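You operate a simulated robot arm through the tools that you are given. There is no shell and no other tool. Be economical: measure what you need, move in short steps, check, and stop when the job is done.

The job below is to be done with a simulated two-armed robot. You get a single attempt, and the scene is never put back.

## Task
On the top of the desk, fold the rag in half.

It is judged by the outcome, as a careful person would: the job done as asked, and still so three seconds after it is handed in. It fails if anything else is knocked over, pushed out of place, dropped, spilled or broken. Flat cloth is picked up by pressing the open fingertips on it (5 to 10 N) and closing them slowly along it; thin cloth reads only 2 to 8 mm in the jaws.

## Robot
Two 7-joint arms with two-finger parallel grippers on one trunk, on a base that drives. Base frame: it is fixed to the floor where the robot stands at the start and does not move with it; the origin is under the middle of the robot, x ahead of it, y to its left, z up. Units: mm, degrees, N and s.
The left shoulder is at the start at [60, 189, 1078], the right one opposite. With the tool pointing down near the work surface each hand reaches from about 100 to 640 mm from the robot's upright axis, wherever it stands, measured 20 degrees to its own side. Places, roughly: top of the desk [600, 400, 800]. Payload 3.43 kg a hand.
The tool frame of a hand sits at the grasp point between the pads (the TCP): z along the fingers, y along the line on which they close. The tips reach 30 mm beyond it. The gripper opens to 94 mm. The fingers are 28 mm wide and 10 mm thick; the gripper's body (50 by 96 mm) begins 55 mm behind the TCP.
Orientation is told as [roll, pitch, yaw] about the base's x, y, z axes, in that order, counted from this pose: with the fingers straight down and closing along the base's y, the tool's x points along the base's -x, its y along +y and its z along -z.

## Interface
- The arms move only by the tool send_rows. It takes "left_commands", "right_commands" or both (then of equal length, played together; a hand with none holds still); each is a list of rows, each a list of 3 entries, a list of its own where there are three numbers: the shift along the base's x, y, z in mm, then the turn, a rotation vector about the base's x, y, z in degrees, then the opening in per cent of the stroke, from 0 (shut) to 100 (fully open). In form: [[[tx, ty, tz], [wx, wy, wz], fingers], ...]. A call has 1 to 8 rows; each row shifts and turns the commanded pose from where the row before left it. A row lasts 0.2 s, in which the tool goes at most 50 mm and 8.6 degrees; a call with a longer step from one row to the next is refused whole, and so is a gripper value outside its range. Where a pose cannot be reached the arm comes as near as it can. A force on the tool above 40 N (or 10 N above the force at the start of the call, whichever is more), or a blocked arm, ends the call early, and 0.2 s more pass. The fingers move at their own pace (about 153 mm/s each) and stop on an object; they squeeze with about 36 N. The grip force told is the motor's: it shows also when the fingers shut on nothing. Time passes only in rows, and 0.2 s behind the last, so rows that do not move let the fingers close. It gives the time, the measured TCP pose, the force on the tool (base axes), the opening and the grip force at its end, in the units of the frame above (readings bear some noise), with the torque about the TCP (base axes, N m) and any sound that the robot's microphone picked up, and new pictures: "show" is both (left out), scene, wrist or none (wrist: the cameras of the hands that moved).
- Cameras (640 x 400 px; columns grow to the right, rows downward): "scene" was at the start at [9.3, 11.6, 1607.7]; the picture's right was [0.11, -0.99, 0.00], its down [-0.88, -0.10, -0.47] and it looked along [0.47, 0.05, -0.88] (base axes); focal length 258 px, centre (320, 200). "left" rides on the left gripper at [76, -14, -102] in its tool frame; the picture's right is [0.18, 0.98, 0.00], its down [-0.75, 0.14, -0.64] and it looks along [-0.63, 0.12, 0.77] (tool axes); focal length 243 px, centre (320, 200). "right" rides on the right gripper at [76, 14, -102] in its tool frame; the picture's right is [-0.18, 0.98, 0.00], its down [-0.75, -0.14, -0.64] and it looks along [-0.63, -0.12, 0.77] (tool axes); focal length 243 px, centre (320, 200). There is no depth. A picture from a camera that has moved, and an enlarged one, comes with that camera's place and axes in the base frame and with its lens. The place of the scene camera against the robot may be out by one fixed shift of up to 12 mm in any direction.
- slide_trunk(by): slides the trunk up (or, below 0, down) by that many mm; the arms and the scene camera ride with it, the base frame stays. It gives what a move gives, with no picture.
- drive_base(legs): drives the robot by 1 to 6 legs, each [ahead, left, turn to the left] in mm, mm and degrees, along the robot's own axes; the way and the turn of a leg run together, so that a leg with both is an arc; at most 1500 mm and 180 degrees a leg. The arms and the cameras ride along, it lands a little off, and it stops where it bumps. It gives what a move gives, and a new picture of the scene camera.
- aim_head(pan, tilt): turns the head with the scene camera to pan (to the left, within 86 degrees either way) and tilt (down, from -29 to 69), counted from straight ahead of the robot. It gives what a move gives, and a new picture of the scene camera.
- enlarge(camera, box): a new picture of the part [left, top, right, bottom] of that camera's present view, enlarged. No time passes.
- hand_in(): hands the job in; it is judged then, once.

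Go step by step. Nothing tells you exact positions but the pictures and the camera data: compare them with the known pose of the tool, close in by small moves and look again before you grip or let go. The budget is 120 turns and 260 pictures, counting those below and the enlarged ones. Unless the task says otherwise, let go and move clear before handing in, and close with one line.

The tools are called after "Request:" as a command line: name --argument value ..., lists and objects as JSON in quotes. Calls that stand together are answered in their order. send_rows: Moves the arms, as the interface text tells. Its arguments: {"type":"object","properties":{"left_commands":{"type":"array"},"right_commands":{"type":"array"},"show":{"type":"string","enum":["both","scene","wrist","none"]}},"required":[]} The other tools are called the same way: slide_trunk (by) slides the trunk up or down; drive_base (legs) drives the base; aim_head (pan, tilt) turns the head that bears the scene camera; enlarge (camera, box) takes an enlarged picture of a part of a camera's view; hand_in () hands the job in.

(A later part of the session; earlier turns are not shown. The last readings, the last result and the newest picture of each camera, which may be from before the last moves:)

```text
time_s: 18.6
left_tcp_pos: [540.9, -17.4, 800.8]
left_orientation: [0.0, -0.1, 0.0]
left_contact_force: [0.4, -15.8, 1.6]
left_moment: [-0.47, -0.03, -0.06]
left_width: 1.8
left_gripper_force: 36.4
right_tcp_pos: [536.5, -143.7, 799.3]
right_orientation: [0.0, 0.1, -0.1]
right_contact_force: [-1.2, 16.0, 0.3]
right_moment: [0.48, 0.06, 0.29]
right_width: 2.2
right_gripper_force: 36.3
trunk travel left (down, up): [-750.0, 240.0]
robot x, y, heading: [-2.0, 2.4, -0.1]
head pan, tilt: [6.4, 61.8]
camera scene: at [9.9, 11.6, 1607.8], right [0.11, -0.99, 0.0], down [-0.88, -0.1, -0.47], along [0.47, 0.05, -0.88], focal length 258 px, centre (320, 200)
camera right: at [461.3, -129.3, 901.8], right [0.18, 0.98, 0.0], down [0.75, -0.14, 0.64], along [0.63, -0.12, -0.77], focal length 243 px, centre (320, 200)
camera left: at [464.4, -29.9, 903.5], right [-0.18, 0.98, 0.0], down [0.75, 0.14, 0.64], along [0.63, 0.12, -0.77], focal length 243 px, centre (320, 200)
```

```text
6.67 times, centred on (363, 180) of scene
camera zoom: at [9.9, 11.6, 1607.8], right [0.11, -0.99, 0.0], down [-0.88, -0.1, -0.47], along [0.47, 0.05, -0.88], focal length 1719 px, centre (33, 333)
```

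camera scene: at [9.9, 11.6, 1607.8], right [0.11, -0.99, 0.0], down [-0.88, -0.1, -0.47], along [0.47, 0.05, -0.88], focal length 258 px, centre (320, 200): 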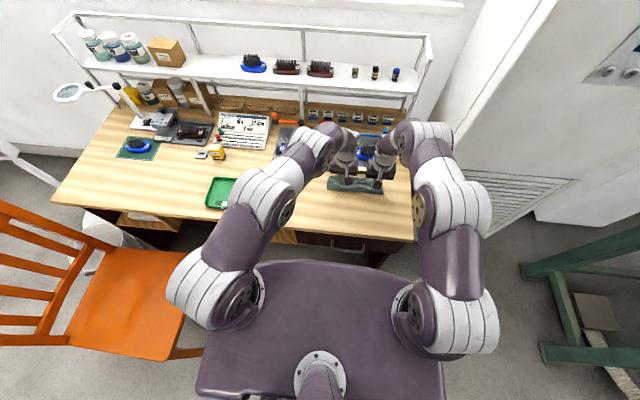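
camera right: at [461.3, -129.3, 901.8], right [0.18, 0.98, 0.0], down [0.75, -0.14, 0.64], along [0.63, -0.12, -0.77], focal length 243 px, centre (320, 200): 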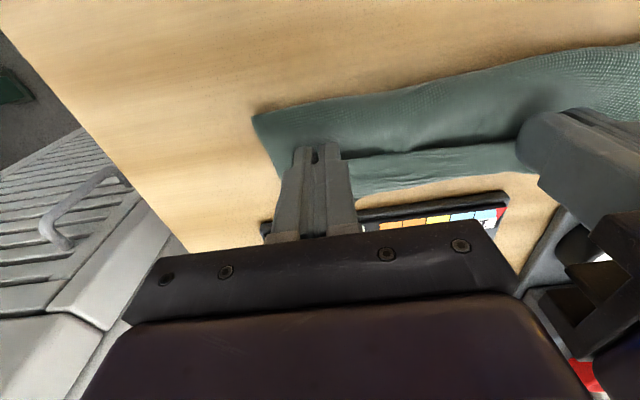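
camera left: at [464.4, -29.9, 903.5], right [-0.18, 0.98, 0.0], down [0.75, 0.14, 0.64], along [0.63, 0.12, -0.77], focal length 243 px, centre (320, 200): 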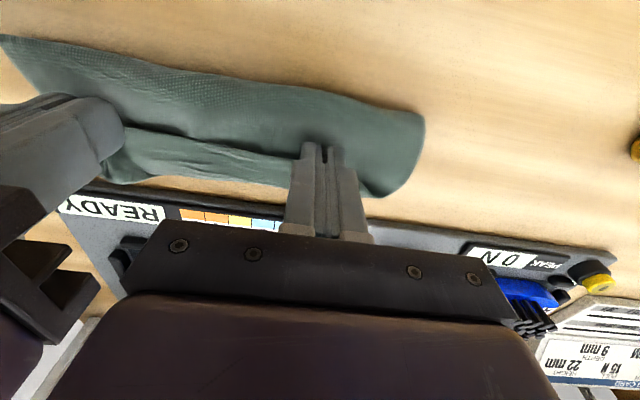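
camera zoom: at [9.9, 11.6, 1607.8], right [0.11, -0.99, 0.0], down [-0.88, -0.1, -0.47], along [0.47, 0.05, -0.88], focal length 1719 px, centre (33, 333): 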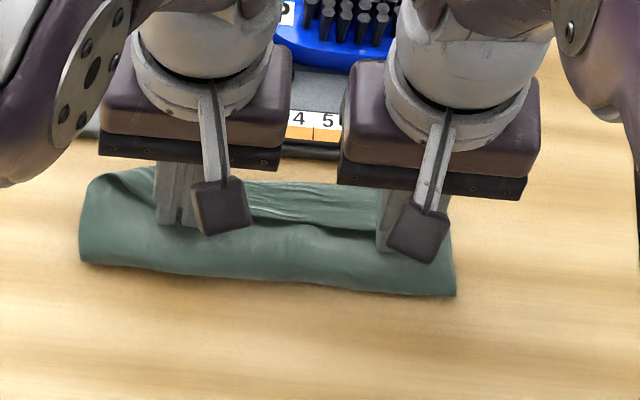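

The folded piece spans x≈500–567. I'll lower, release and lift clear to see how the cloth settles.

Request:
send_rows --left_commands '[[[0, -2, -5], [0, 0, 0], 0], [[0, 0, 0], [0, 0, 0], 10], [[0, 0, 0], [0, 0, 0], 25], [[-2, 0, 20], [0, 0, 0], 25], [[-10, 20, 40], [0, 0, 0], 30], [[-20, 40, 10], [0, 0, 0], 30], [[-20, 40, 10], [0, 0, 0], 30], [[-20, 40, 10], [0, 0, 0], 30]]' --right_commands '[[[0, 2, -5], [0, 0, 0], 0], [[0, 0, 0], [0, 0, 0], 10], [[0, 0, 0], [0, 0, 0], 25], [[-2, 0, 20], [0, 0, 0], 25], [[-10, -20, 40], [0, 0, 0], 30], [[-20, -40, 10], [0, 0, 0], 30], [[-20, -40, 10], [0, 0, 0], 30], [[-20, -20, 10], [0, 0, 0], 30]]'

Request:
enlarge --camera "scene" --box '[300, 140, 428, 220]'

```text
time_s: 20.4
left_tcp_pos: [465.3, 126.3, 887.9]
left_orientation: [0.1, -0.2, 0.0]
left_contact_force: [0.6, 0.9, -0.4]
left_moment: [-0.01, -0.02, 0.0]
left_width: 28.1
left_gripper_force: 0.1
right_tcp_pos: [465.8, -262.4, 885.5]
right_orientation: [0.1, -0.1, 0.1]
right_contact_force: [-0.3, 0.1, 0.2]
right_moment: [-0.02, 0.0, 0.02]
right_width: 28.2
right_gripper_force: 0.1
trunk travel left (down, up): [-750.0, 240.0]
robot x, y, heading: [-6.2, 2.7, -0.2]
head pan, tilt: [6.4, 61.8]
camera scene: at [7.2, 12.7, 1607.7], right [0.11, -0.99, 0.0], down [-0.88, -0.1, -0.47], along [0.47, 0.05, -0.88], focal length 258 px, centre (320, 200)
camera right: at [388.5, -248.0, 987.7], right [0.18, 0.98, 0.0], down [0.75, -0.14, 0.64], along [0.63, -0.12, -0.77], focal length 243 px, centre (320, 200)
camera left: at [389.4, 112.8, 990.8], right [-0.18, 0.98, 0.0], down [0.75, 0.14, 0.64], along [0.63, 0.12, -0.77], focal length 243 px, centre (320, 200)
```

scene: 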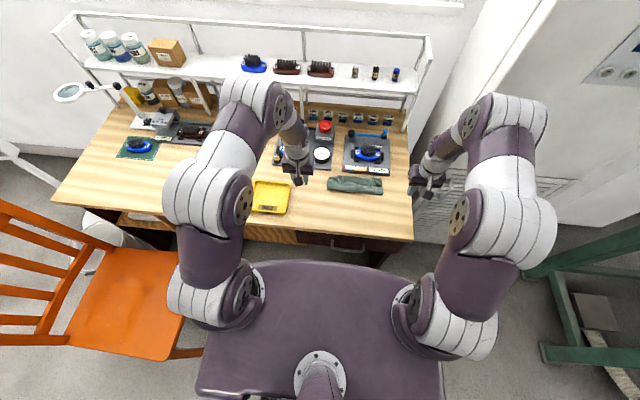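
right: 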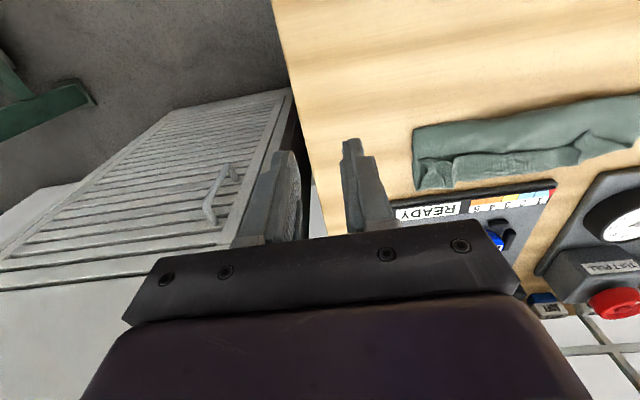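
left: 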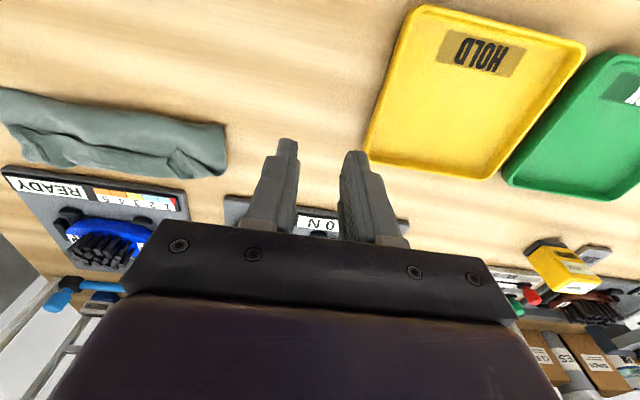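

```text
5.00 times, centred on (364, 180) of scene
camera zoom: at [7.2, 12.7, 1607.7], right [0.11, -0.99, 0.0], down [-0.88, -0.1, -0.47], along [0.47, 0.05, -0.88], focal length 1289 px, centre (100, 300)
```

zoom: 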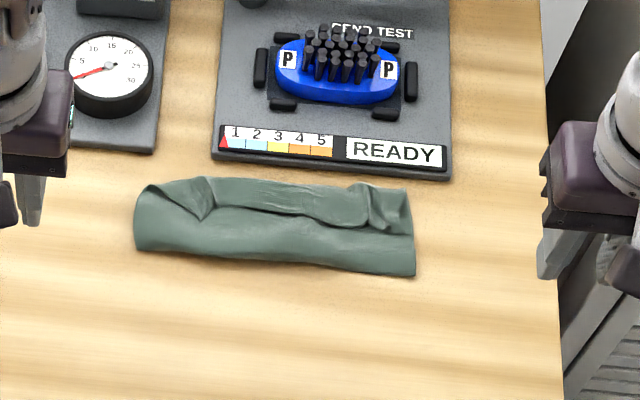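

The edge is doubled back as a ~25 mm hem on top, so the halves don't match yet. I'll bring the hands near the hem for a closer look so I can re-grip its edge.

Request:
send_rows --left_commands '[[[5, -30, -8], [0, 0, 0], 30], [[5, -30, -8], [0, 0, 0], 30], [[5, -30, -8], [0, 0, 0], 30], [[5, -30, -8], [0, 0, 0], 30]]' --show "wrist"

Request:
enlarge --camera "left" --box '[80, 80, 480, 260]'

Request:
enlarge --camera "right" --box '[390, 70, 640, 220]'

```text
time_s: 21.4
left_tcp_pos: [487.1, 0.4, 853.8]
left_orientation: [0.0, 0.0, 0.0]
left_contact_force: [-0.2, -0.6, -0.3]
left_moment: [-0.02, -0.01, 0.01]
left_width: 28.2
left_gripper_force: 0.0
right_tcp_pos: [467.7, -262.2, 884.7]
right_orientation: [0.0, 0.0, 0.0]
right_contact_force: [0.4, -0.1, -0.2]
right_moment: [0.03, -0.01, 0.0]
right_width: 27.9
right_gripper_force: 0.0
trunk travel left (down, up): [-750.0, 240.0]
robot x, y, heading: [-0.0, -1.9, -0.3]
head pan, tilt: [6.4, 61.8]
camera left: at [411.2, -13.2, 956.2], right [-0.18, 0.98, 0.0], down [0.75, 0.14, 0.64], along [0.63, 0.12, -0.77], focal length 243 px, centre (320, 200)
```

left: 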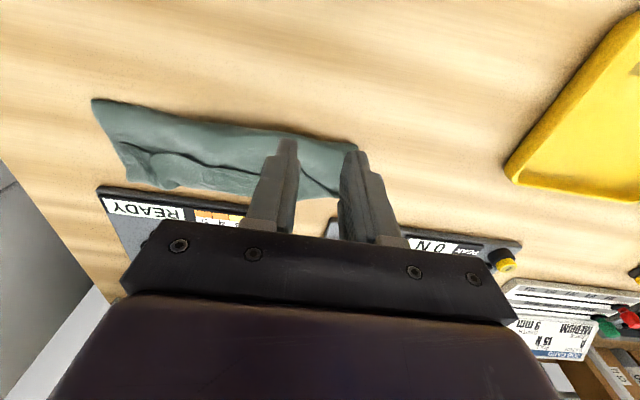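

```text
1.60 times, centred on (280, 170) of left
camera zoom: at [411.2, -13.2, 956.2], right [-0.18, 0.98, 0.0], down [0.75, 0.14, 0.64], along [0.63, 0.12, -0.77], focal length 388 px, centre (384, 248)
```

zoom: 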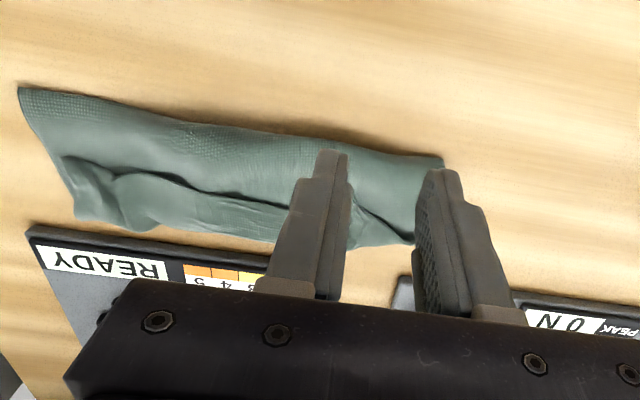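

```text
2.56 times, centred on (515, 145) of right
camera zoom: at [390.2, -249.1, 986.6], right [0.18, 0.98, 0.0], down [0.75, -0.14, 0.64], along [0.63, -0.12, -0.77], focal length 621 px, centre (-179, 341)
```

zoom: 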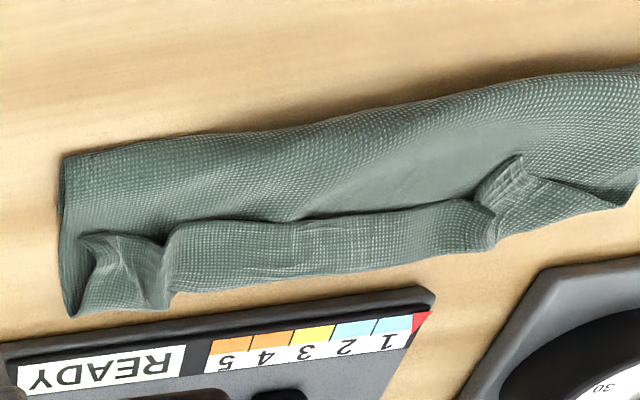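

I can see upright ridges at the old grip spots, near (533,-24) and (541,-140). I'll move both hands just above them with the jaws partly open to pinch only the ridge edges.

Request:
send_rows --left_commands '[[[9, -4, 0], [0, 0, 0], 28], [[9, -4, -5], [0, 0, 0], 28], [[9, -5, -10], [0, 0, 0], 28], [[9, -5, -12], [0, 0, 0], 28], [[7, -4, -12], [0, 0, 0], 28]]' --right_commands '[[[14, 30, -5], [0, 0, 0], 28], [[14, 30, -5], [0, 0, 0], 28], [[14, 30, -10], [0, 0, 0], 28], [[12, 20, -25], [0, 0, 0], 28], [[10, 11, -25], [0, 0, 0], 28]]' --show "wrist"

Request:
enlarge --camera "left" --box '[160, 80, 440, 255]'

Request:
enlarge --camera "right" --box '[220, 80, 500, 255]'

```text
time_s: 22.6
left_tcp_pos: [533.7, -22.0, 815.2]
left_orientation: [0.0, 0.1, 0.1]
left_contact_force: [0.4, 0.9, -0.4]
left_moment: [0.0, 0.0, 0.02]
left_width: 26.4
left_gripper_force: 0.1
right_tcp_pos: [531.5, -136.9, 813.0]
right_orientation: [0.1, -0.1, 0.0]
right_contact_force: [-0.2, 0.2, 0.3]
right_moment: [0.02, -0.01, 0.02]
right_width: 26.3
right_gripper_force: 0.1
trunk travel left (down, up): [-750.0, 240.0]
robot x, y, heading: [-2.2, 1.2, -0.3]
head pan, tilt: [6.4, 61.8]
camera right: at [455.5, -123.3, 915.5], right [0.18, 0.98, 0.0], down [0.75, -0.14, 0.64], along [0.63, -0.12, -0.77], focal length 243 px, centre (320, 200)
camera left: at [456.6, -33.9, 917.2], right [-0.18, 0.98, 0.0], down [0.75, 0.14, 0.64], along [0.63, 0.12, -0.77], focal length 243 px, centre (320, 200)
```

right: 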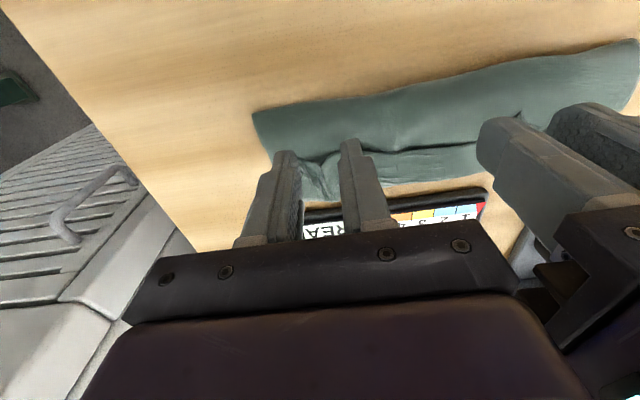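
left: 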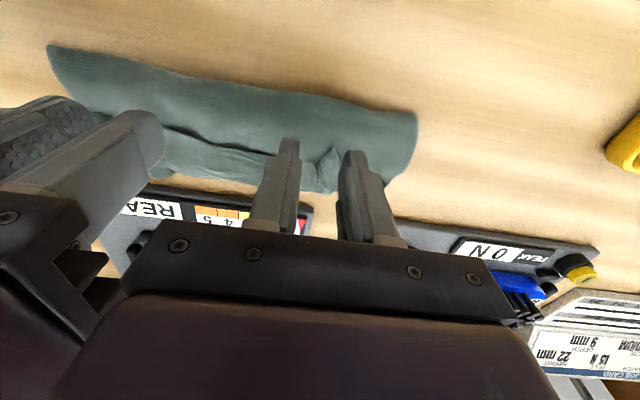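

```text
2.29 times, centred on (300, 168) of left
camera zoom: at [456.6, -33.9, 917.2], right [-0.18, 0.98, 0.0], down [0.75, 0.14, 0.64], along [0.63, 0.12, -0.77], focal length 555 px, centre (366, 274)
```

zoom: 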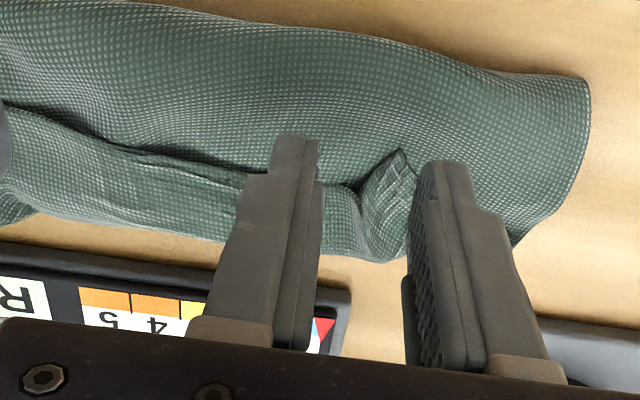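

```text
2.29 times, centred on (360, 168) of right
camera zoom: at [455.5, -123.3, 915.5], right [0.18, 0.98, 0.0], down [0.75, -0.14, 0.64], along [0.63, -0.12, -0.77], focal length 555 px, centre (229, 274)
```

zoom: 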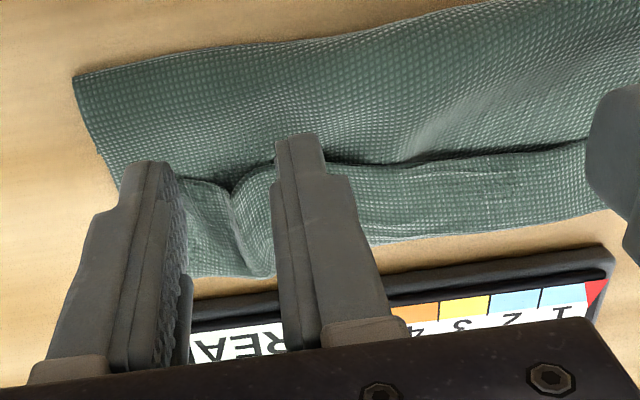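

The ridges sit between the jaws. I'll shift the left 6 mm outward, descend to just above the lower layers, and close.

Request:
send_rows --left_commands '[[[0, 6, -8], [0, 0, 0], 30], [[0, 0, -11], [0, 0, 0], 30], [[0, 0, 0], [0, 0, 0], 20], [[0, 0, 0], [0, 0, 0], 10], [[0, 0, 0], [0, 0, 0], 0], [[0, 0, 0], [0, 0, 0], 0]]' --right_commands '[[[3, -1, -8], [0, 0, 0], 30], [[0, 0, -9], [0, 0, 0], 30], [[0, 0, 0], [0, 0, 0], 20], [[0, 0, 0], [0, 0, 0], 10], [[0, 0, 0], [0, 0, 0], 0], [[0, 0, 0], [0, 0, 0], 0]]' --show "wrist"

Request:
enlarge --camera "left" --box '[160, 80, 440, 255]'

Request:
enlarge --camera "right" --box '[220, 80, 500, 255]'

```text
time_s: 24.0
left_tcp_pos: [531.6, -12.4, 798.2]
left_orientation: [0.0, 0.1, 0.1]
left_contact_force: [-0.3, 0.1, 0.8]
left_moment: [0.01, 0.0, 0.0]
left_width: 0.0
left_gripper_force: 33.4
right_tcp_pos: [533.3, -138.0, 796.0]
right_orientation: [0.1, 0.0, 0.0]
right_contact_force: [0.2, 0.0, -0.4]
right_moment: [-0.01, -0.01, 0.0]
right_width: 1.3
right_gripper_force: 35.7
trunk travel left (down, up): [-750.0, 240.0]
robot x, y, heading: [-2.0, 0.4, 0.2]
head pan, tilt: [6.4, 61.8]
camera right: at [457.3, -124.4, 899.2], right [0.18, 0.98, 0.0], down [0.75, -0.14, 0.64], along [0.63, -0.12, -0.77], focal length 243 px, centre (320, 200)
camera left: at [454.9, -26.7, 900.0], right [-0.18, 0.98, 0.0], down [0.75, 0.14, 0.64], along [0.63, 0.12, -0.77], focal length 243 px, centre (320, 200)
```

right: 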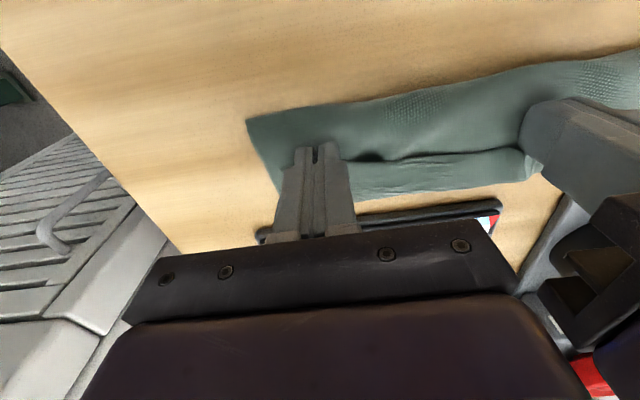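
left: 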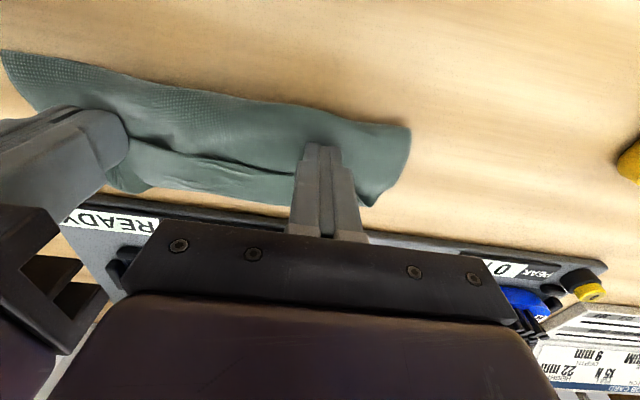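

```text
2.29 times, centred on (300, 168) of left
camera zoom: at [454.9, -26.7, 900.0], right [-0.18, 0.98, 0.0], down [0.75, 0.14, 0.64], along [0.63, 0.12, -0.77], focal length 555 px, centre (366, 274)
```

zoom: 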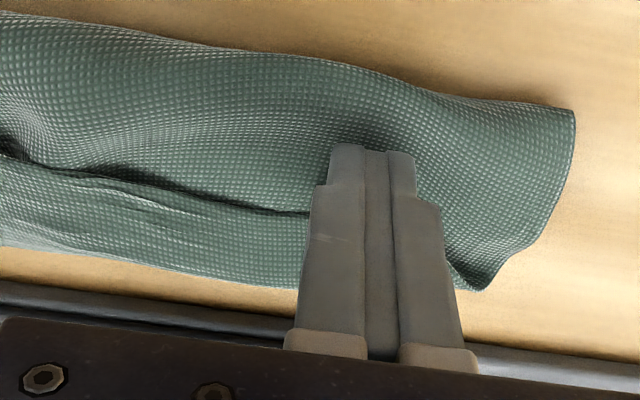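

```text
2.29 times, centred on (360, 168) of right
camera zoom: at [457.3, -124.4, 899.2], right [0.18, 0.98, 0.0], down [0.75, -0.14, 0.64], along [0.63, -0.12, -0.77], focal length 555 px, centre (229, 274)
```

zoom: 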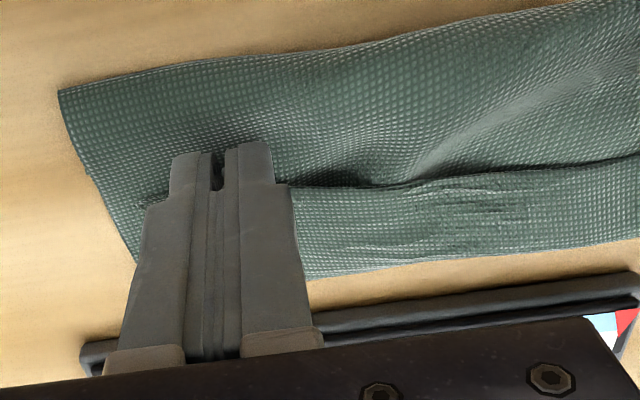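

The right caught its ridge (1.3 mm) but the left closed on nothing. I'll reopen the left, go 3 mm lower and slightly forward, and close again.

Request:
send_rows --left_commands '[[[0, 0, 10], [0, 0, 0], 15], [[0, 0, 0], [0, 0, 0], 30], [[3, -4, -6], [0, 0, 0], 32], [[0, 0, -6], [0, 0, 0], 32]]' --show "none"

Request:
enlarge --camera "left" --box '[160, 80, 440, 255]'

```text
time_s: 25.0
left_tcp_pos: [533.5, -18.5, 796.1]
left_orientation: [0.0, 0.0, -0.1]
left_contact_force: [0.5, 0.3, 0.4]
left_moment: [0.02, -0.03, 0.02]
left_width: 30.1
left_gripper_force: 0.0
right_tcp_pos: [533.3, -138.0, 797.4]
right_orientation: [0.0, 0.1, 0.0]
right_contact_force: [0.2, -0.1, 0.1]
right_moment: [-0.02, 0.0, -0.04]
right_width: 1.4
right_gripper_force: 36.4
trunk travel left (down, up): [-750.0, 240.0]
robot x, y, heading: [1.1, -1.6, 0.1]
head pan, tilt: [6.4, 61.8]
```

```text
2.29 times, centred on (300, 168) of left
camera zoom: at [458.1, -32.3, 897.9], right [-0.18, 0.98, 0.0], down [0.75, 0.14, 0.64], along [0.63, 0.12, -0.77], focal length 555 px, centre (366, 274)
```

zoom: 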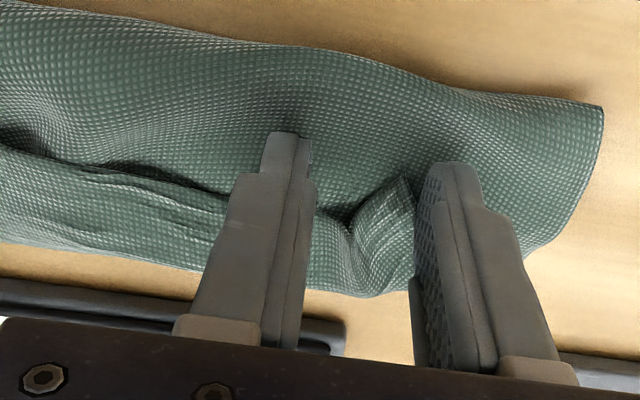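

The ridge is between the left jaws. I'll go a little forward and down, then close.

Request:
send_rows --left_commands '[[[5, 1, -3], [0, 0, 0], 30], [[0, 0, 0], [0, 0, 0], 24], [[0, 0, 0], [0, 0, 0], 16], [[0, 0, 0], [0, 0, 0], 8], [[0, 0, 0], [0, 0, 0], 0], [[0, 0, 0], [0, 0, 0], 0]]' --show "none"

Request:
enlarge --camera "left" --box '[160, 80, 440, 255]'

```text
time_s: 26.4
left_tcp_pos: [539.1, -18.7, 792.6]
left_orientation: [0.1, -0.1, -0.1]
left_contact_force: [2.1, 0.7, 10.3]
left_moment: [0.02, -0.09, 0.04]
left_width: 1.6
left_gripper_force: 36.1
right_tcp_pos: [533.3, -136.6, 797.2]
right_orientation: [0.1, -0.1, 0.0]
right_contact_force: [-0.2, -0.1, -0.4]
right_moment: [0.0, 0.03, -0.03]
right_width: 1.7
right_gripper_force: 36.0
trunk travel left (down, up): [-750.0, 240.0]
robot x, y, heading: [-3.6, -3.7, -0.2]
head pan, tilt: [6.4, 61.8]
```

```text
2.29 times, centred on (300, 168) of left
camera zoom: at [462.4, -31.7, 895.1], right [-0.18, 0.98, 0.0], down [0.75, 0.14, 0.64], along [0.63, 0.12, -0.77], focal length 555 px, centre (366, 274)
```

zoom: 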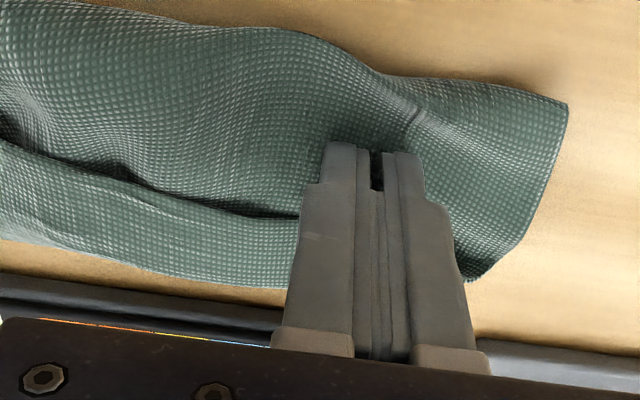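

Both hands have cloth. I'll lift it up and back toward the crease so the hem unrolls and the flap hangs, then look.

Request:
send_rows --left_commands '[[[-2, 0, 15], [0, 0, 0], 0], [[-6, 0, 18], [0, 0, 0], 0], [[-12, 0, 18], [0, 0, 0], 0], [[-18, 0, 12], [0, 0, 0], 0], [[-20, 0, 6], [0, 0, 0], 0]]' --right_commands '[[[0, 0, 13], [0, 0, 0], 0], [[-5, 0, 17], [0, 0, 0], 0], [[-12, 0, 17], [0, 0, 0], 0], [[-18, 0, 12], [0, 0, 0], 0], [[-20, 0, 6], [0, 0, 0], 0]]'

Request:
enlarge --camera "scene" --box '[300, 140, 428, 220]'

```text
time_s: 27.6
left_tcp_pos: [479.8, -20.4, 860.7]
left_orientation: [0.0, 0.0, -0.1]
left_contact_force: [0.6, -0.4, 0.2]
left_moment: [-0.02, 0.01, 0.04]
left_width: 1.6
left_gripper_force: 36.3
right_tcp_pos: [475.4, -139.3, 863.6]
right_orientation: [0.0, 0.1, 0.0]
right_contact_force: [0.4, 0.3, -0.5]
right_moment: [0.0, -0.03, 0.02]
right_width: 1.8
right_gripper_force: 35.8
trunk travel left (down, up): [-750.0, 240.0]
robot x, y, heading: [-0.4, 1.4, 0.2]
head pan, tilt: [6.4, 61.8]
camera scene: at [7.8, 11.4, 1607.7], right [0.11, -0.99, 0.0], down [-0.88, -0.1, -0.47], along [0.47, 0.05, -0.88], focal length 258 px, centre (320, 200)
camera right: at [399.6, -126.3, 965.1], right [0.18, 0.98, 0.0], down [0.75, -0.14, 0.64], along [0.63, -0.12, -0.77], focal length 243 px, centre (320, 200)
camera left: at [403.9, -33.5, 963.2], right [-0.18, 0.98, 0.0], down [0.75, 0.14, 0.64], along [0.63, 0.12, -0.77], focal length 243 px, centre (320, 200)
```

scene: 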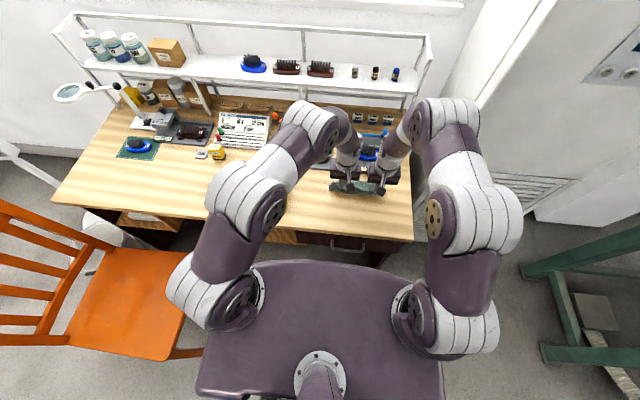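
right: 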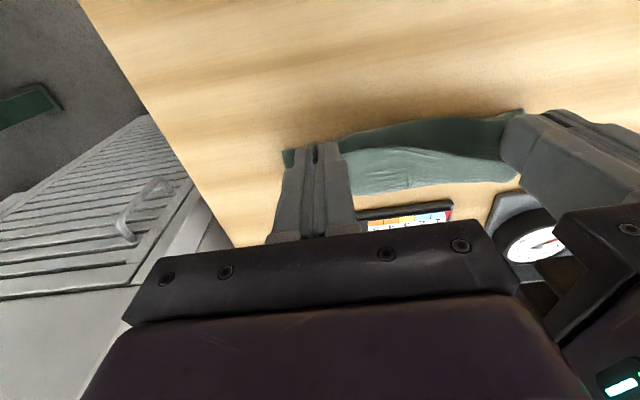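
left: 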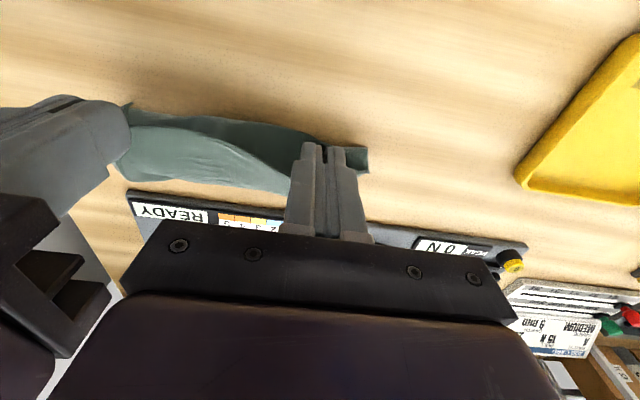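

```text
5.00 times, centred on (364, 180) of scene
camera zoom: at [7.8, 11.4, 1607.7], right [0.11, -0.99, 0.0], down [-0.88, -0.1, -0.47], along [0.47, 0.05, -0.88], focal length 1289 px, centre (100, 300)
```

zoom: 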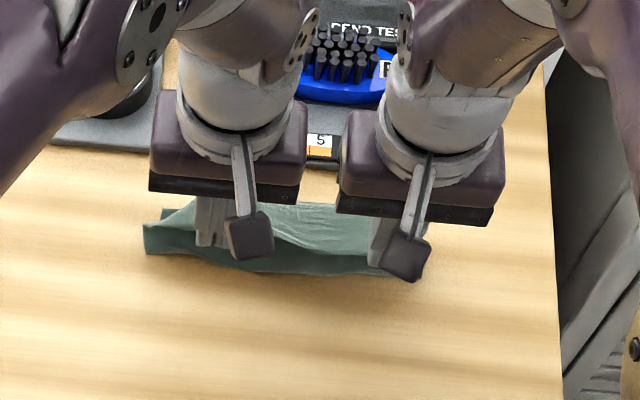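

The flap hangs from the hands again. I'll carry it back toward the front to lay the bottom half out, and see where the rear edge lies.

Request:
send_rows --left_commands '[[[-20, 2, 2], [0, 0, 0], 0], [[-20, 2, -8], [0, 0, 0], 0], [[-15, 1, -15], [0, 0, 0], 0], [[-8, 0, -15], [0, 0, 0], 0]]' --right_commands '[[[-20, -2, 2], [0, 0, 0], 0], [[-20, -2, -8], [0, 0, 0], 0], [[-15, -1, -15], [0, 0, 0], 0], [[-6, 0, -15], [0, 0, 0], 0]]'

Request:
enlarge --camera "right" --box '[240, 80, 560, 280]'

Request:
enlarge --camera "left" --box '[80, 80, 400, 280]'

```text
time_s: 28.6
left_tcp_pos: [416.6, -11.2, 825.6]
left_orientation: [-0.1, 0.0, 0.0]
left_contact_force: [-0.3, -1.4, -0.2]
left_moment: [-0.02, 0.0, -0.05]
left_width: 1.5
left_gripper_force: 35.7
right_tcp_pos: [416.7, -146.4, 829.0]
right_orientation: [0.0, 0.0, 0.0]
right_contact_force: [0.3, 1.4, -0.5]
right_moment: [0.02, -0.03, 0.01]
right_width: 1.8
right_gripper_force: 36.4
trunk travel left (down, up): [-750.0, 240.0]
robot x, y, heading: [-1.3, 0.3, 0.1]
head pan, tilt: [6.4, 61.8]
camera scene: at [9.5, 11.4, 1607.8], right [0.11, -0.99, 0.0], down [-0.88, -0.1, -0.47], along [0.47, 0.05, -0.88], focal length 258 px, centre (320, 200)
camera right: at [339.7, -133.3, 930.1], right [0.18, 0.98, 0.0], down [0.75, -0.14, 0.64], along [0.63, -0.12, -0.77], focal length 243 px, centre (320, 200)
camera left: at [340.4, -25.2, 928.4], right [-0.18, 0.98, 0.0], down [0.75, 0.14, 0.64], along [0.63, 0.12, -0.77], focal length 243 px, centre (320, 200)
```

scene: 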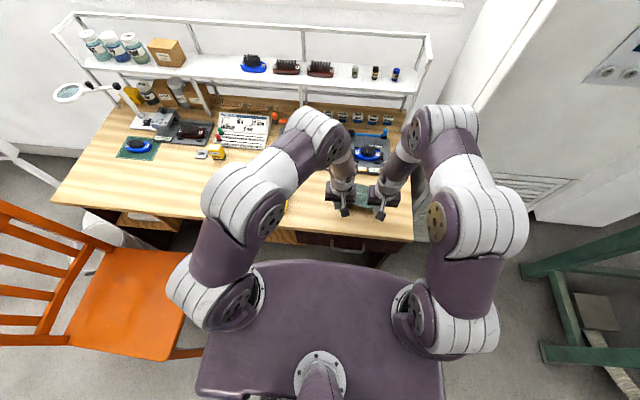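
right: 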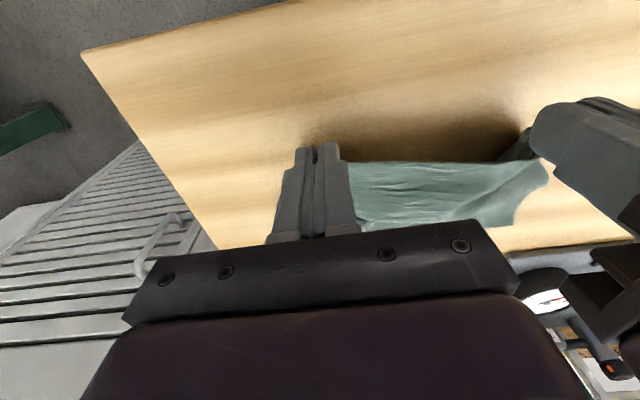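
left: 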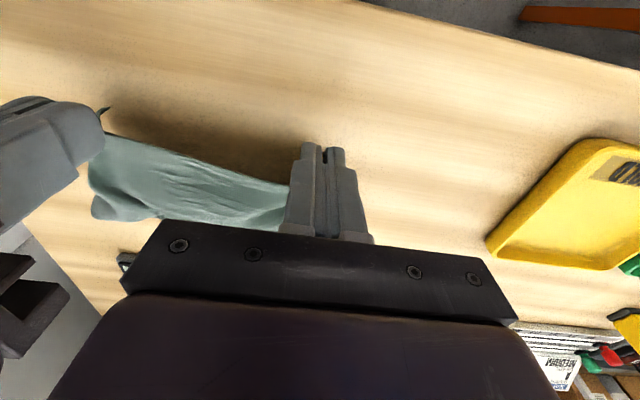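

```text
2.00 times, centred on (400, 180) of right
camera zoom: at [339.7, -133.3, 930.1], right [0.18, 0.98, 0.0], down [0.75, -0.14, 0.64], along [0.63, -0.12, -0.77], focal length 485 px, centre (160, 240)
```

zoom: 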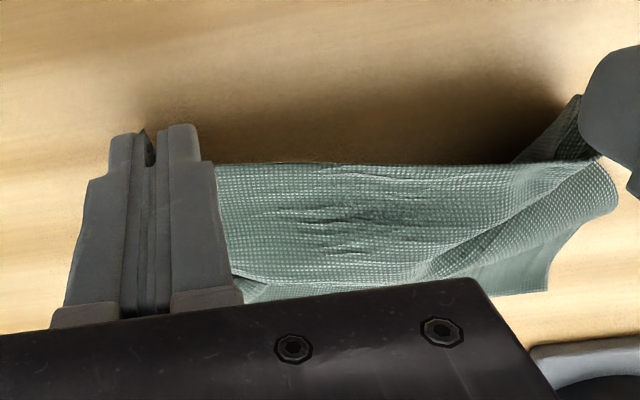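

```text
2.00 times, centred on (240, 180) of left
camera zoom: at [340.4, -25.2, 928.4], right [-0.18, 0.98, 0.0], down [0.75, 0.14, 0.64], along [0.63, 0.12, -0.77], focal length 485 px, centre (480, 240)
```

zoom: 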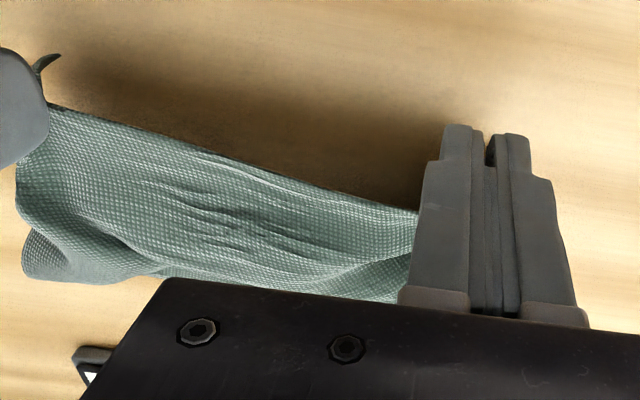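

The rear edge is at x≈550, so the crease should fall near x 481. I'll refold on a lower arc, tilting the hands (tips back toward me) so the edge ends facing the rear instead of curling.

Request:
send_rows --left_commands '[[[16, 0, 3], [0, 8, 0], 0], [[22, 0, 4], [0, 8, 0], 0], [[24, 0, 4], [0, 8, 0], 0], [[24, 0, 2], [0, 8, 0], 0]]' --right_commands '[[[16, 0, 2], [0, 8, 0], 0], [[22, 0, 3], [0, 8, 0], 0], [[24, 0, 3], [0, 8, 0], 0], [[24, 0, 2], [0, 8, 0], 0]]'

Request:
enlarge --camera "right" --box '[240, 80, 560, 280]'

Request:
enlarge --camera "scene" --box '[300, 140, 428, 220]'

```text
time_s: 29.6
left_tcp_pos: [387.0, 26.1, 820.3]
left_orientation: [-0.3, 30.7, -0.1]
left_contact_force: [0.5, 0.5, 0.9]
left_moment: [0.01, -0.02, 0.0]
left_width: 0.0
left_gripper_force: 32.9
left hand out of reach, approached as far as the arm can: row 3, 4
right_tcp_pos: [410.7, -152.9, 821.5]
right_orientation: [-0.1, 30.7, 0.0]
right_contact_force: [-0.7, 0.4, 0.0]
right_moment: [-0.02, -0.03, -0.02]
right_width: 0.7
right_gripper_force: 35.6
right hand out of reach, approached as far as the arm can: row 3, 4
trunk travel left (down, up): [-750.0, 240.0]
robot x, y, heading: [0.8, 2.5, -0.0]
head pan, tilt: [6.4, 61.8]
camera scene: at [7.1, 12.0, 1607.8], right [0.11, -0.99, 0.0], down [-0.88, -0.1, -0.47], along [0.47, 0.05, -0.88], focal length 258 px, centre (320, 200)
camera right: at [397.5, -139.4, 947.5], right [0.16, 0.98, -0.09], down [0.98, -0.14, 0.17], along [0.15, -0.12, -0.98], focal length 243 px, centre (320, 200)
camera left: at [374.1, 13.5, 946.8], right [-0.16, 0.98, 0.09], down [0.98, 0.14, 0.17], along [0.15, 0.11, -0.98], focal length 243 px, centre (320, 200)
```

scene: 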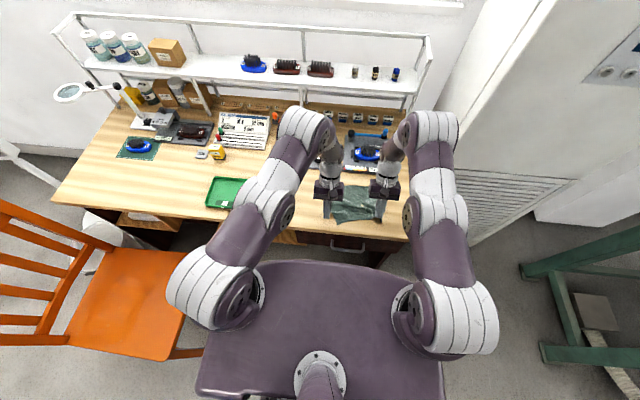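
right: 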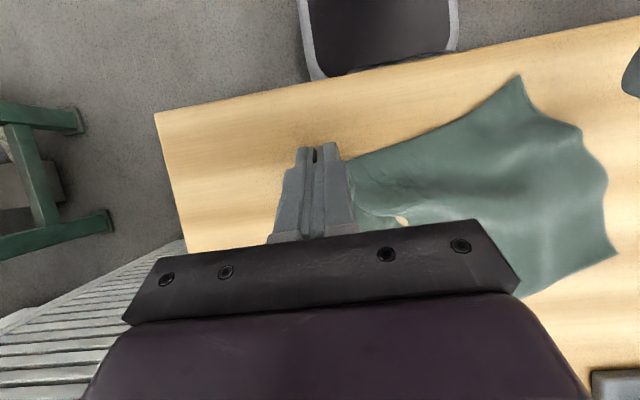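
left: 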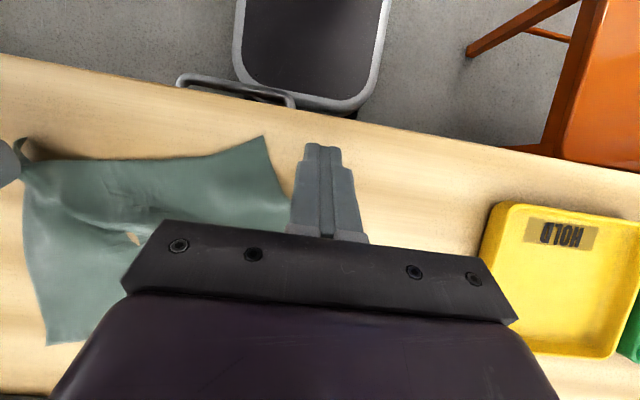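

```text
2.00 times, centred on (400, 180) of right
camera zoom: at [397.5, -139.4, 947.5], right [0.16, 0.98, -0.09], down [0.98, -0.14, 0.17], along [0.15, -0.12, -0.98], focal length 485 px, centre (160, 240)
```

zoom: 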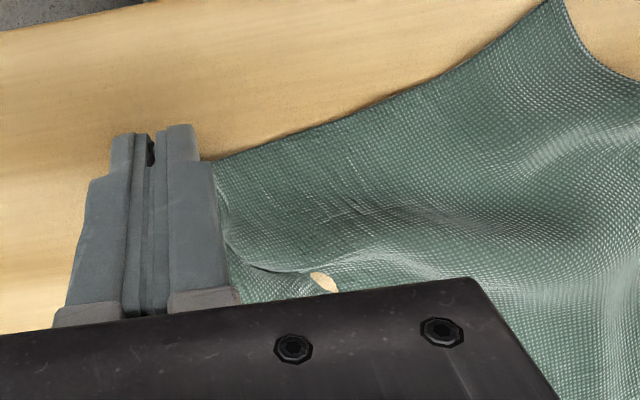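

```text
5.00 times, centred on (364, 180) of scene
camera zoom: at [7.1, 12.0, 1607.8], right [0.11, -0.99, 0.0], down [-0.88, -0.1, -0.47], along [0.47, 0.05, -0.88], focal length 1289 px, centre (100, 300)
```

zoom: 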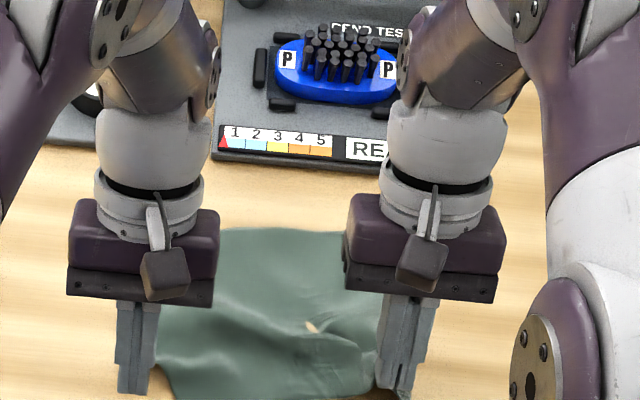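

Tilting that way is out of reach: the left lost the cloth and the rag is nearly unfolded again. I'll release the right, straighten both hands, lift clear, and look at the whole rag before a new plan.

Request:
send_rows --left_commands '[[[0, 10, 20], [0, -8, 0], 30], [[0, 20, 20], [0, -8, 0], 30], [[0, 30, 20], [0, -8, 0], 30], [[0, 30, 10], [0, -7, 0], 30], [[0, 30, 0], [0, 0, 0], 30]]' --right_commands '[[[0, 0, -12], [0, 0, 0], 0], [[0, 0, 0], [0, 0, 0], 30], [[0, -10, 25], [0, -8, 0], 30], [[-10, -30, 25], [0, -8, 0], 30], [[-10, -35, 15], [0, -8, 0], 30]]' --show "none"

Request:
enlarge --camera "scene" --box '[290, 150, 434, 240]'

```text
time_s: 30.8
left_tcp_pos: [388.5, 143.7, 888.2]
left_orientation: [0.0, 0.9, 0.0]
left_contact_force: [0.4, 0.3, -0.2]
left_moment: [-0.01, 0.04, -0.02]
left_width: 27.8
left_gripper_force: 0.1
right_tcp_pos: [385.8, -226.1, 873.1]
right_orientation: [-0.1, 7.9, 0.0]
right_contact_force: [0.4, 0.9, -0.5]
right_moment: [0.0, 0.03, -0.01]
right_width: 28.2
right_gripper_force: 0.1
right hand out of reach, approached as far as the arm can: row 1
trunk travel left (down, up): [-750.0, 240.0]
robot x, y, heading: [0.3, 0.5, -0.0]
head pan, tilt: [6.4, 61.8]
```

```text
4.44 times, centred on (362, 195) of scene
camera zoom: at [8.8, 11.8, 1607.7], right [0.11, -0.99, 0.0], down [-0.88, -0.1, -0.47], along [0.47, 0.05, -0.88], focal length 1146 px, centre (133, 222)
```

zoom: 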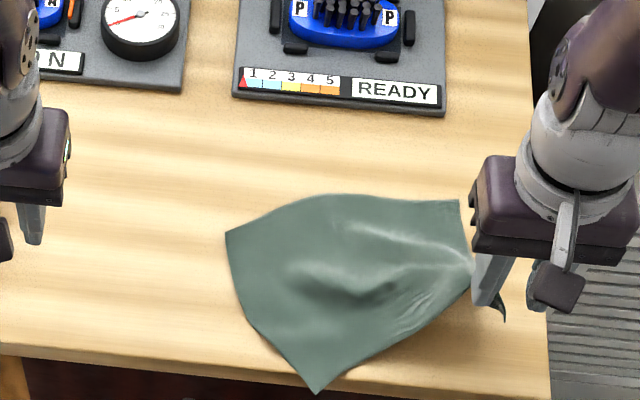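

The rag's right corner still seems caught on the right finger. I'll look with the right camera.

Request:
enlarge --camera "right" --box '[200, 60, 600, 300]'

Request:
send_rows --right_commands '[[[0, 0, -5], [0, -7, 0], 60], [[0, 10, -20], [0, 0, 0], 90], [[0, 10, -20], [0, 0, 0], 100]]' --show "both"

```text
1.60 times, centred on (400, 180) of right
camera zoom: at [324.5, -212.3, 983.4], right [0.18, 0.98, -0.03], down [0.83, -0.14, 0.53], along [0.52, -0.12, -0.85], focal length 388 px, centre (192, 232)
```

zoom: 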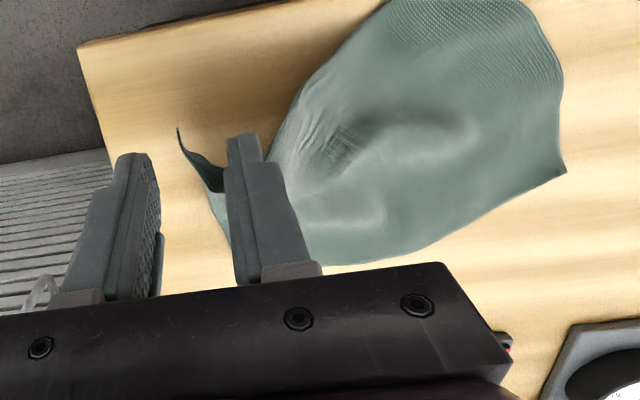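

```text
time_s: 31.6
left_tcp_pos: [389.5, 143.2, 887.9]
left_orientation: [0.1, 0.9, 0.0]
left_contact_force: [-0.1, 0.2, 0.3]
left_moment: [0.02, -0.02, -0.02]
left_width: 28.2
left_gripper_force: 0.1
right_tcp_pos: [383.8, -209.5, 827.5]
right_orientation: [0.0, 1.0, 0.0]
right_contact_force: [0.0, 1.0, -0.7]
right_moment: [0.02, 0.01, -0.02]
right_width: 94.0
right_gripper_force: 0.2
trunk travel left (down, up): [-750.0, 240.0]
robot x, y, heading: [-0.6, -1.3, 0.3]
head pan, tilt: [6.4, 61.8]
camera scene: at [9.6, 11.8, 1607.7], right [0.11, -0.99, 0.0], down [-0.88, -0.1, -0.47], along [0.47, 0.05, -0.88], focal length 258 px, centre (320, 200)
camera right: at [310.6, -196.1, 930.8], right [0.18, 0.98, 0.0], down [0.76, -0.14, 0.63], along [0.62, -0.12, -0.78], focal length 243 px, centre (320, 200)
```

scene: 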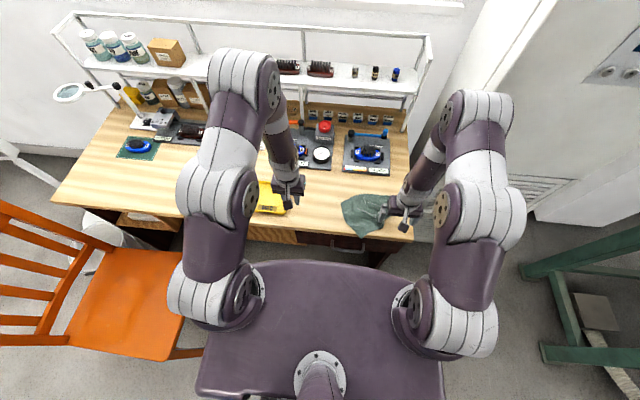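
right: 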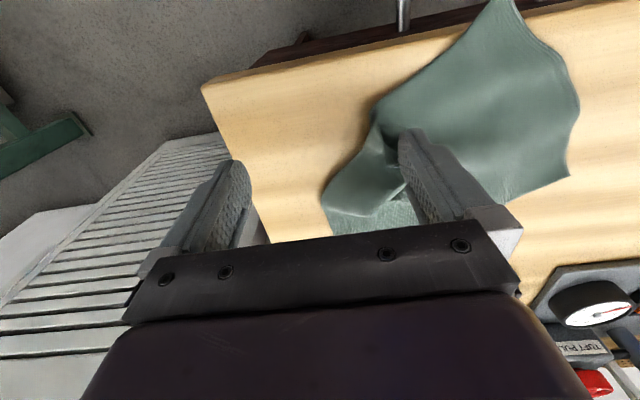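

Request:
enlarge --camera "right" --box '[280, 60, 600, 260]'

Request:
enlarge --camera "scene" --box '[290, 150, 434, 240]'

```text
2.00 times, centred on (440, 160) of right
camera zoom: at [310.6, -196.1, 930.8], right [0.18, 0.98, 0.0], down [0.76, -0.14, 0.63], along [0.62, -0.12, -0.78], focal length 485 px, centre (80, 280)
```

zoom: 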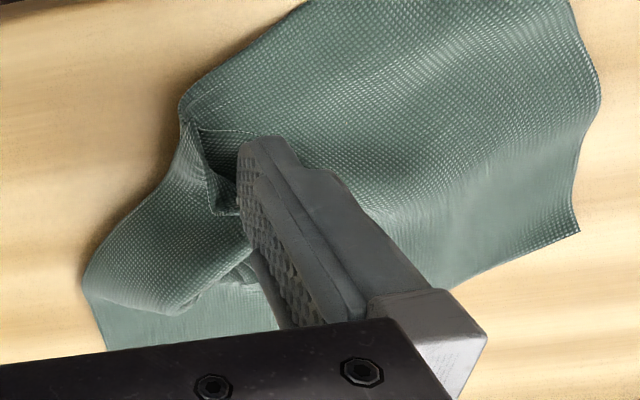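

```text
4.44 times, centred on (362, 195) of scene
camera zoom: at [9.6, 11.8, 1607.7], right [0.11, -0.99, 0.0], down [-0.88, -0.1, -0.47], along [0.47, 0.05, -0.88], focal length 1146 px, centre (133, 222)
```

zoom: 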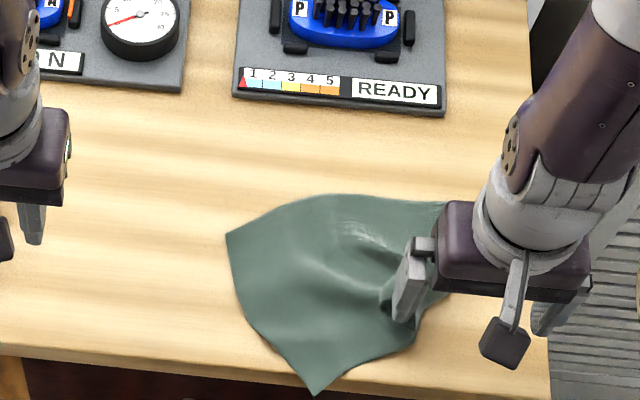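

Cloth is draped around the far side of the right inner finger. I'll lower, pull the hand toward me (away from the wrap), and then lift.

Request:
send_rows --right_commands '[[[0, 0, -25], [0, 0, 0], 100], [[0, -6, 0], [0, 0, 0], 90], [[-20, -3, 0], [0, 0, 0], 90], [[-20, -3, 5], [0, 0, 0], 90], [[-15, -10, 30], [0, 0, 0], 90], [[0, -20, 30], [0, 0, 0], 60]]' --show "both"

Request:
enlarge --camera "scene" --box '[290, 150, 434, 240]'

```text
time_s: 33.0
left_tcp_pos: [389.3, 143.4, 888.0]
left_orientation: [-0.1, 1.1, 0.0]
left_contact_force: [0.4, 0.3, -0.3]
left_moment: [0.04, 0.03, 0.02]
left_width: 28.3
left_gripper_force: 0.1
right_tcp_pos: [331.1, -250.9, 870.5]
right_orientation: [0.0, 1.0, 0.0]
right_contact_force: [-0.4, 0.1, -0.1]
right_moment: [0.02, -0.02, 0.0]
right_width: 56.4
right_gripper_force: 0.1
trunk travel left (down, up): [-750.0, 240.0]
robot x, y, heading: [0.3, -2.7, -0.2]
head pan, tilt: [6.4, 61.8]
camera scene: at [9.4, 10.7, 1607.7], right [0.11, -0.99, 0.0], down [-0.88, -0.1, -0.47], along [0.47, 0.05, -0.88], focal length 258 px, centre (320, 200)
camera right: at [256.1, -237.0, 974.0], right [0.18, 0.98, 0.0], down [0.76, -0.14, 0.63], along [0.62, -0.12, -0.78], focal length 243 px, centre (320, 200)
```

scene: 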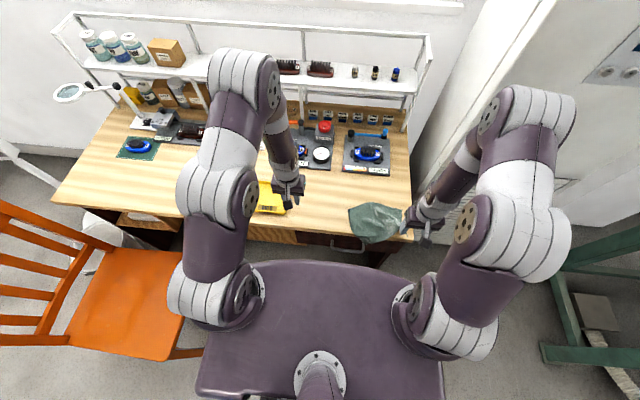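
right: 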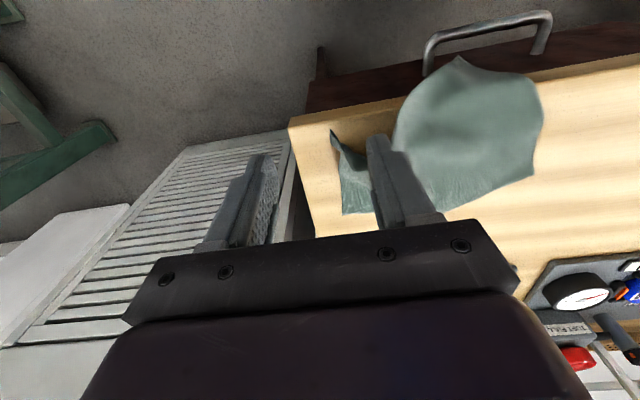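

```text
4.44 times, centred on (362, 195) of scene
camera zoom: at [9.4, 10.7, 1607.7], right [0.11, -0.99, 0.0], down [-0.88, -0.1, -0.47], along [0.47, 0.05, -0.88], focal length 1146 px, centre (133, 222)
```

zoom: 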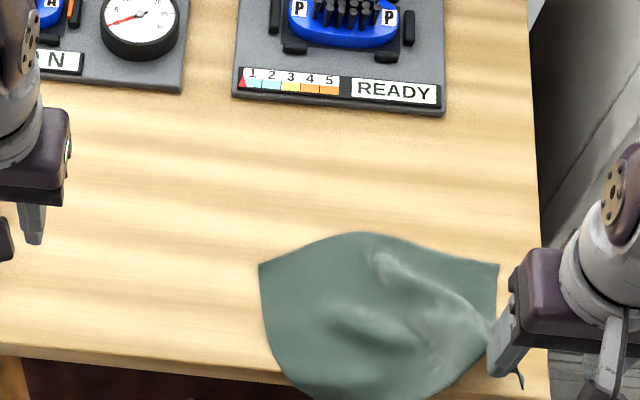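

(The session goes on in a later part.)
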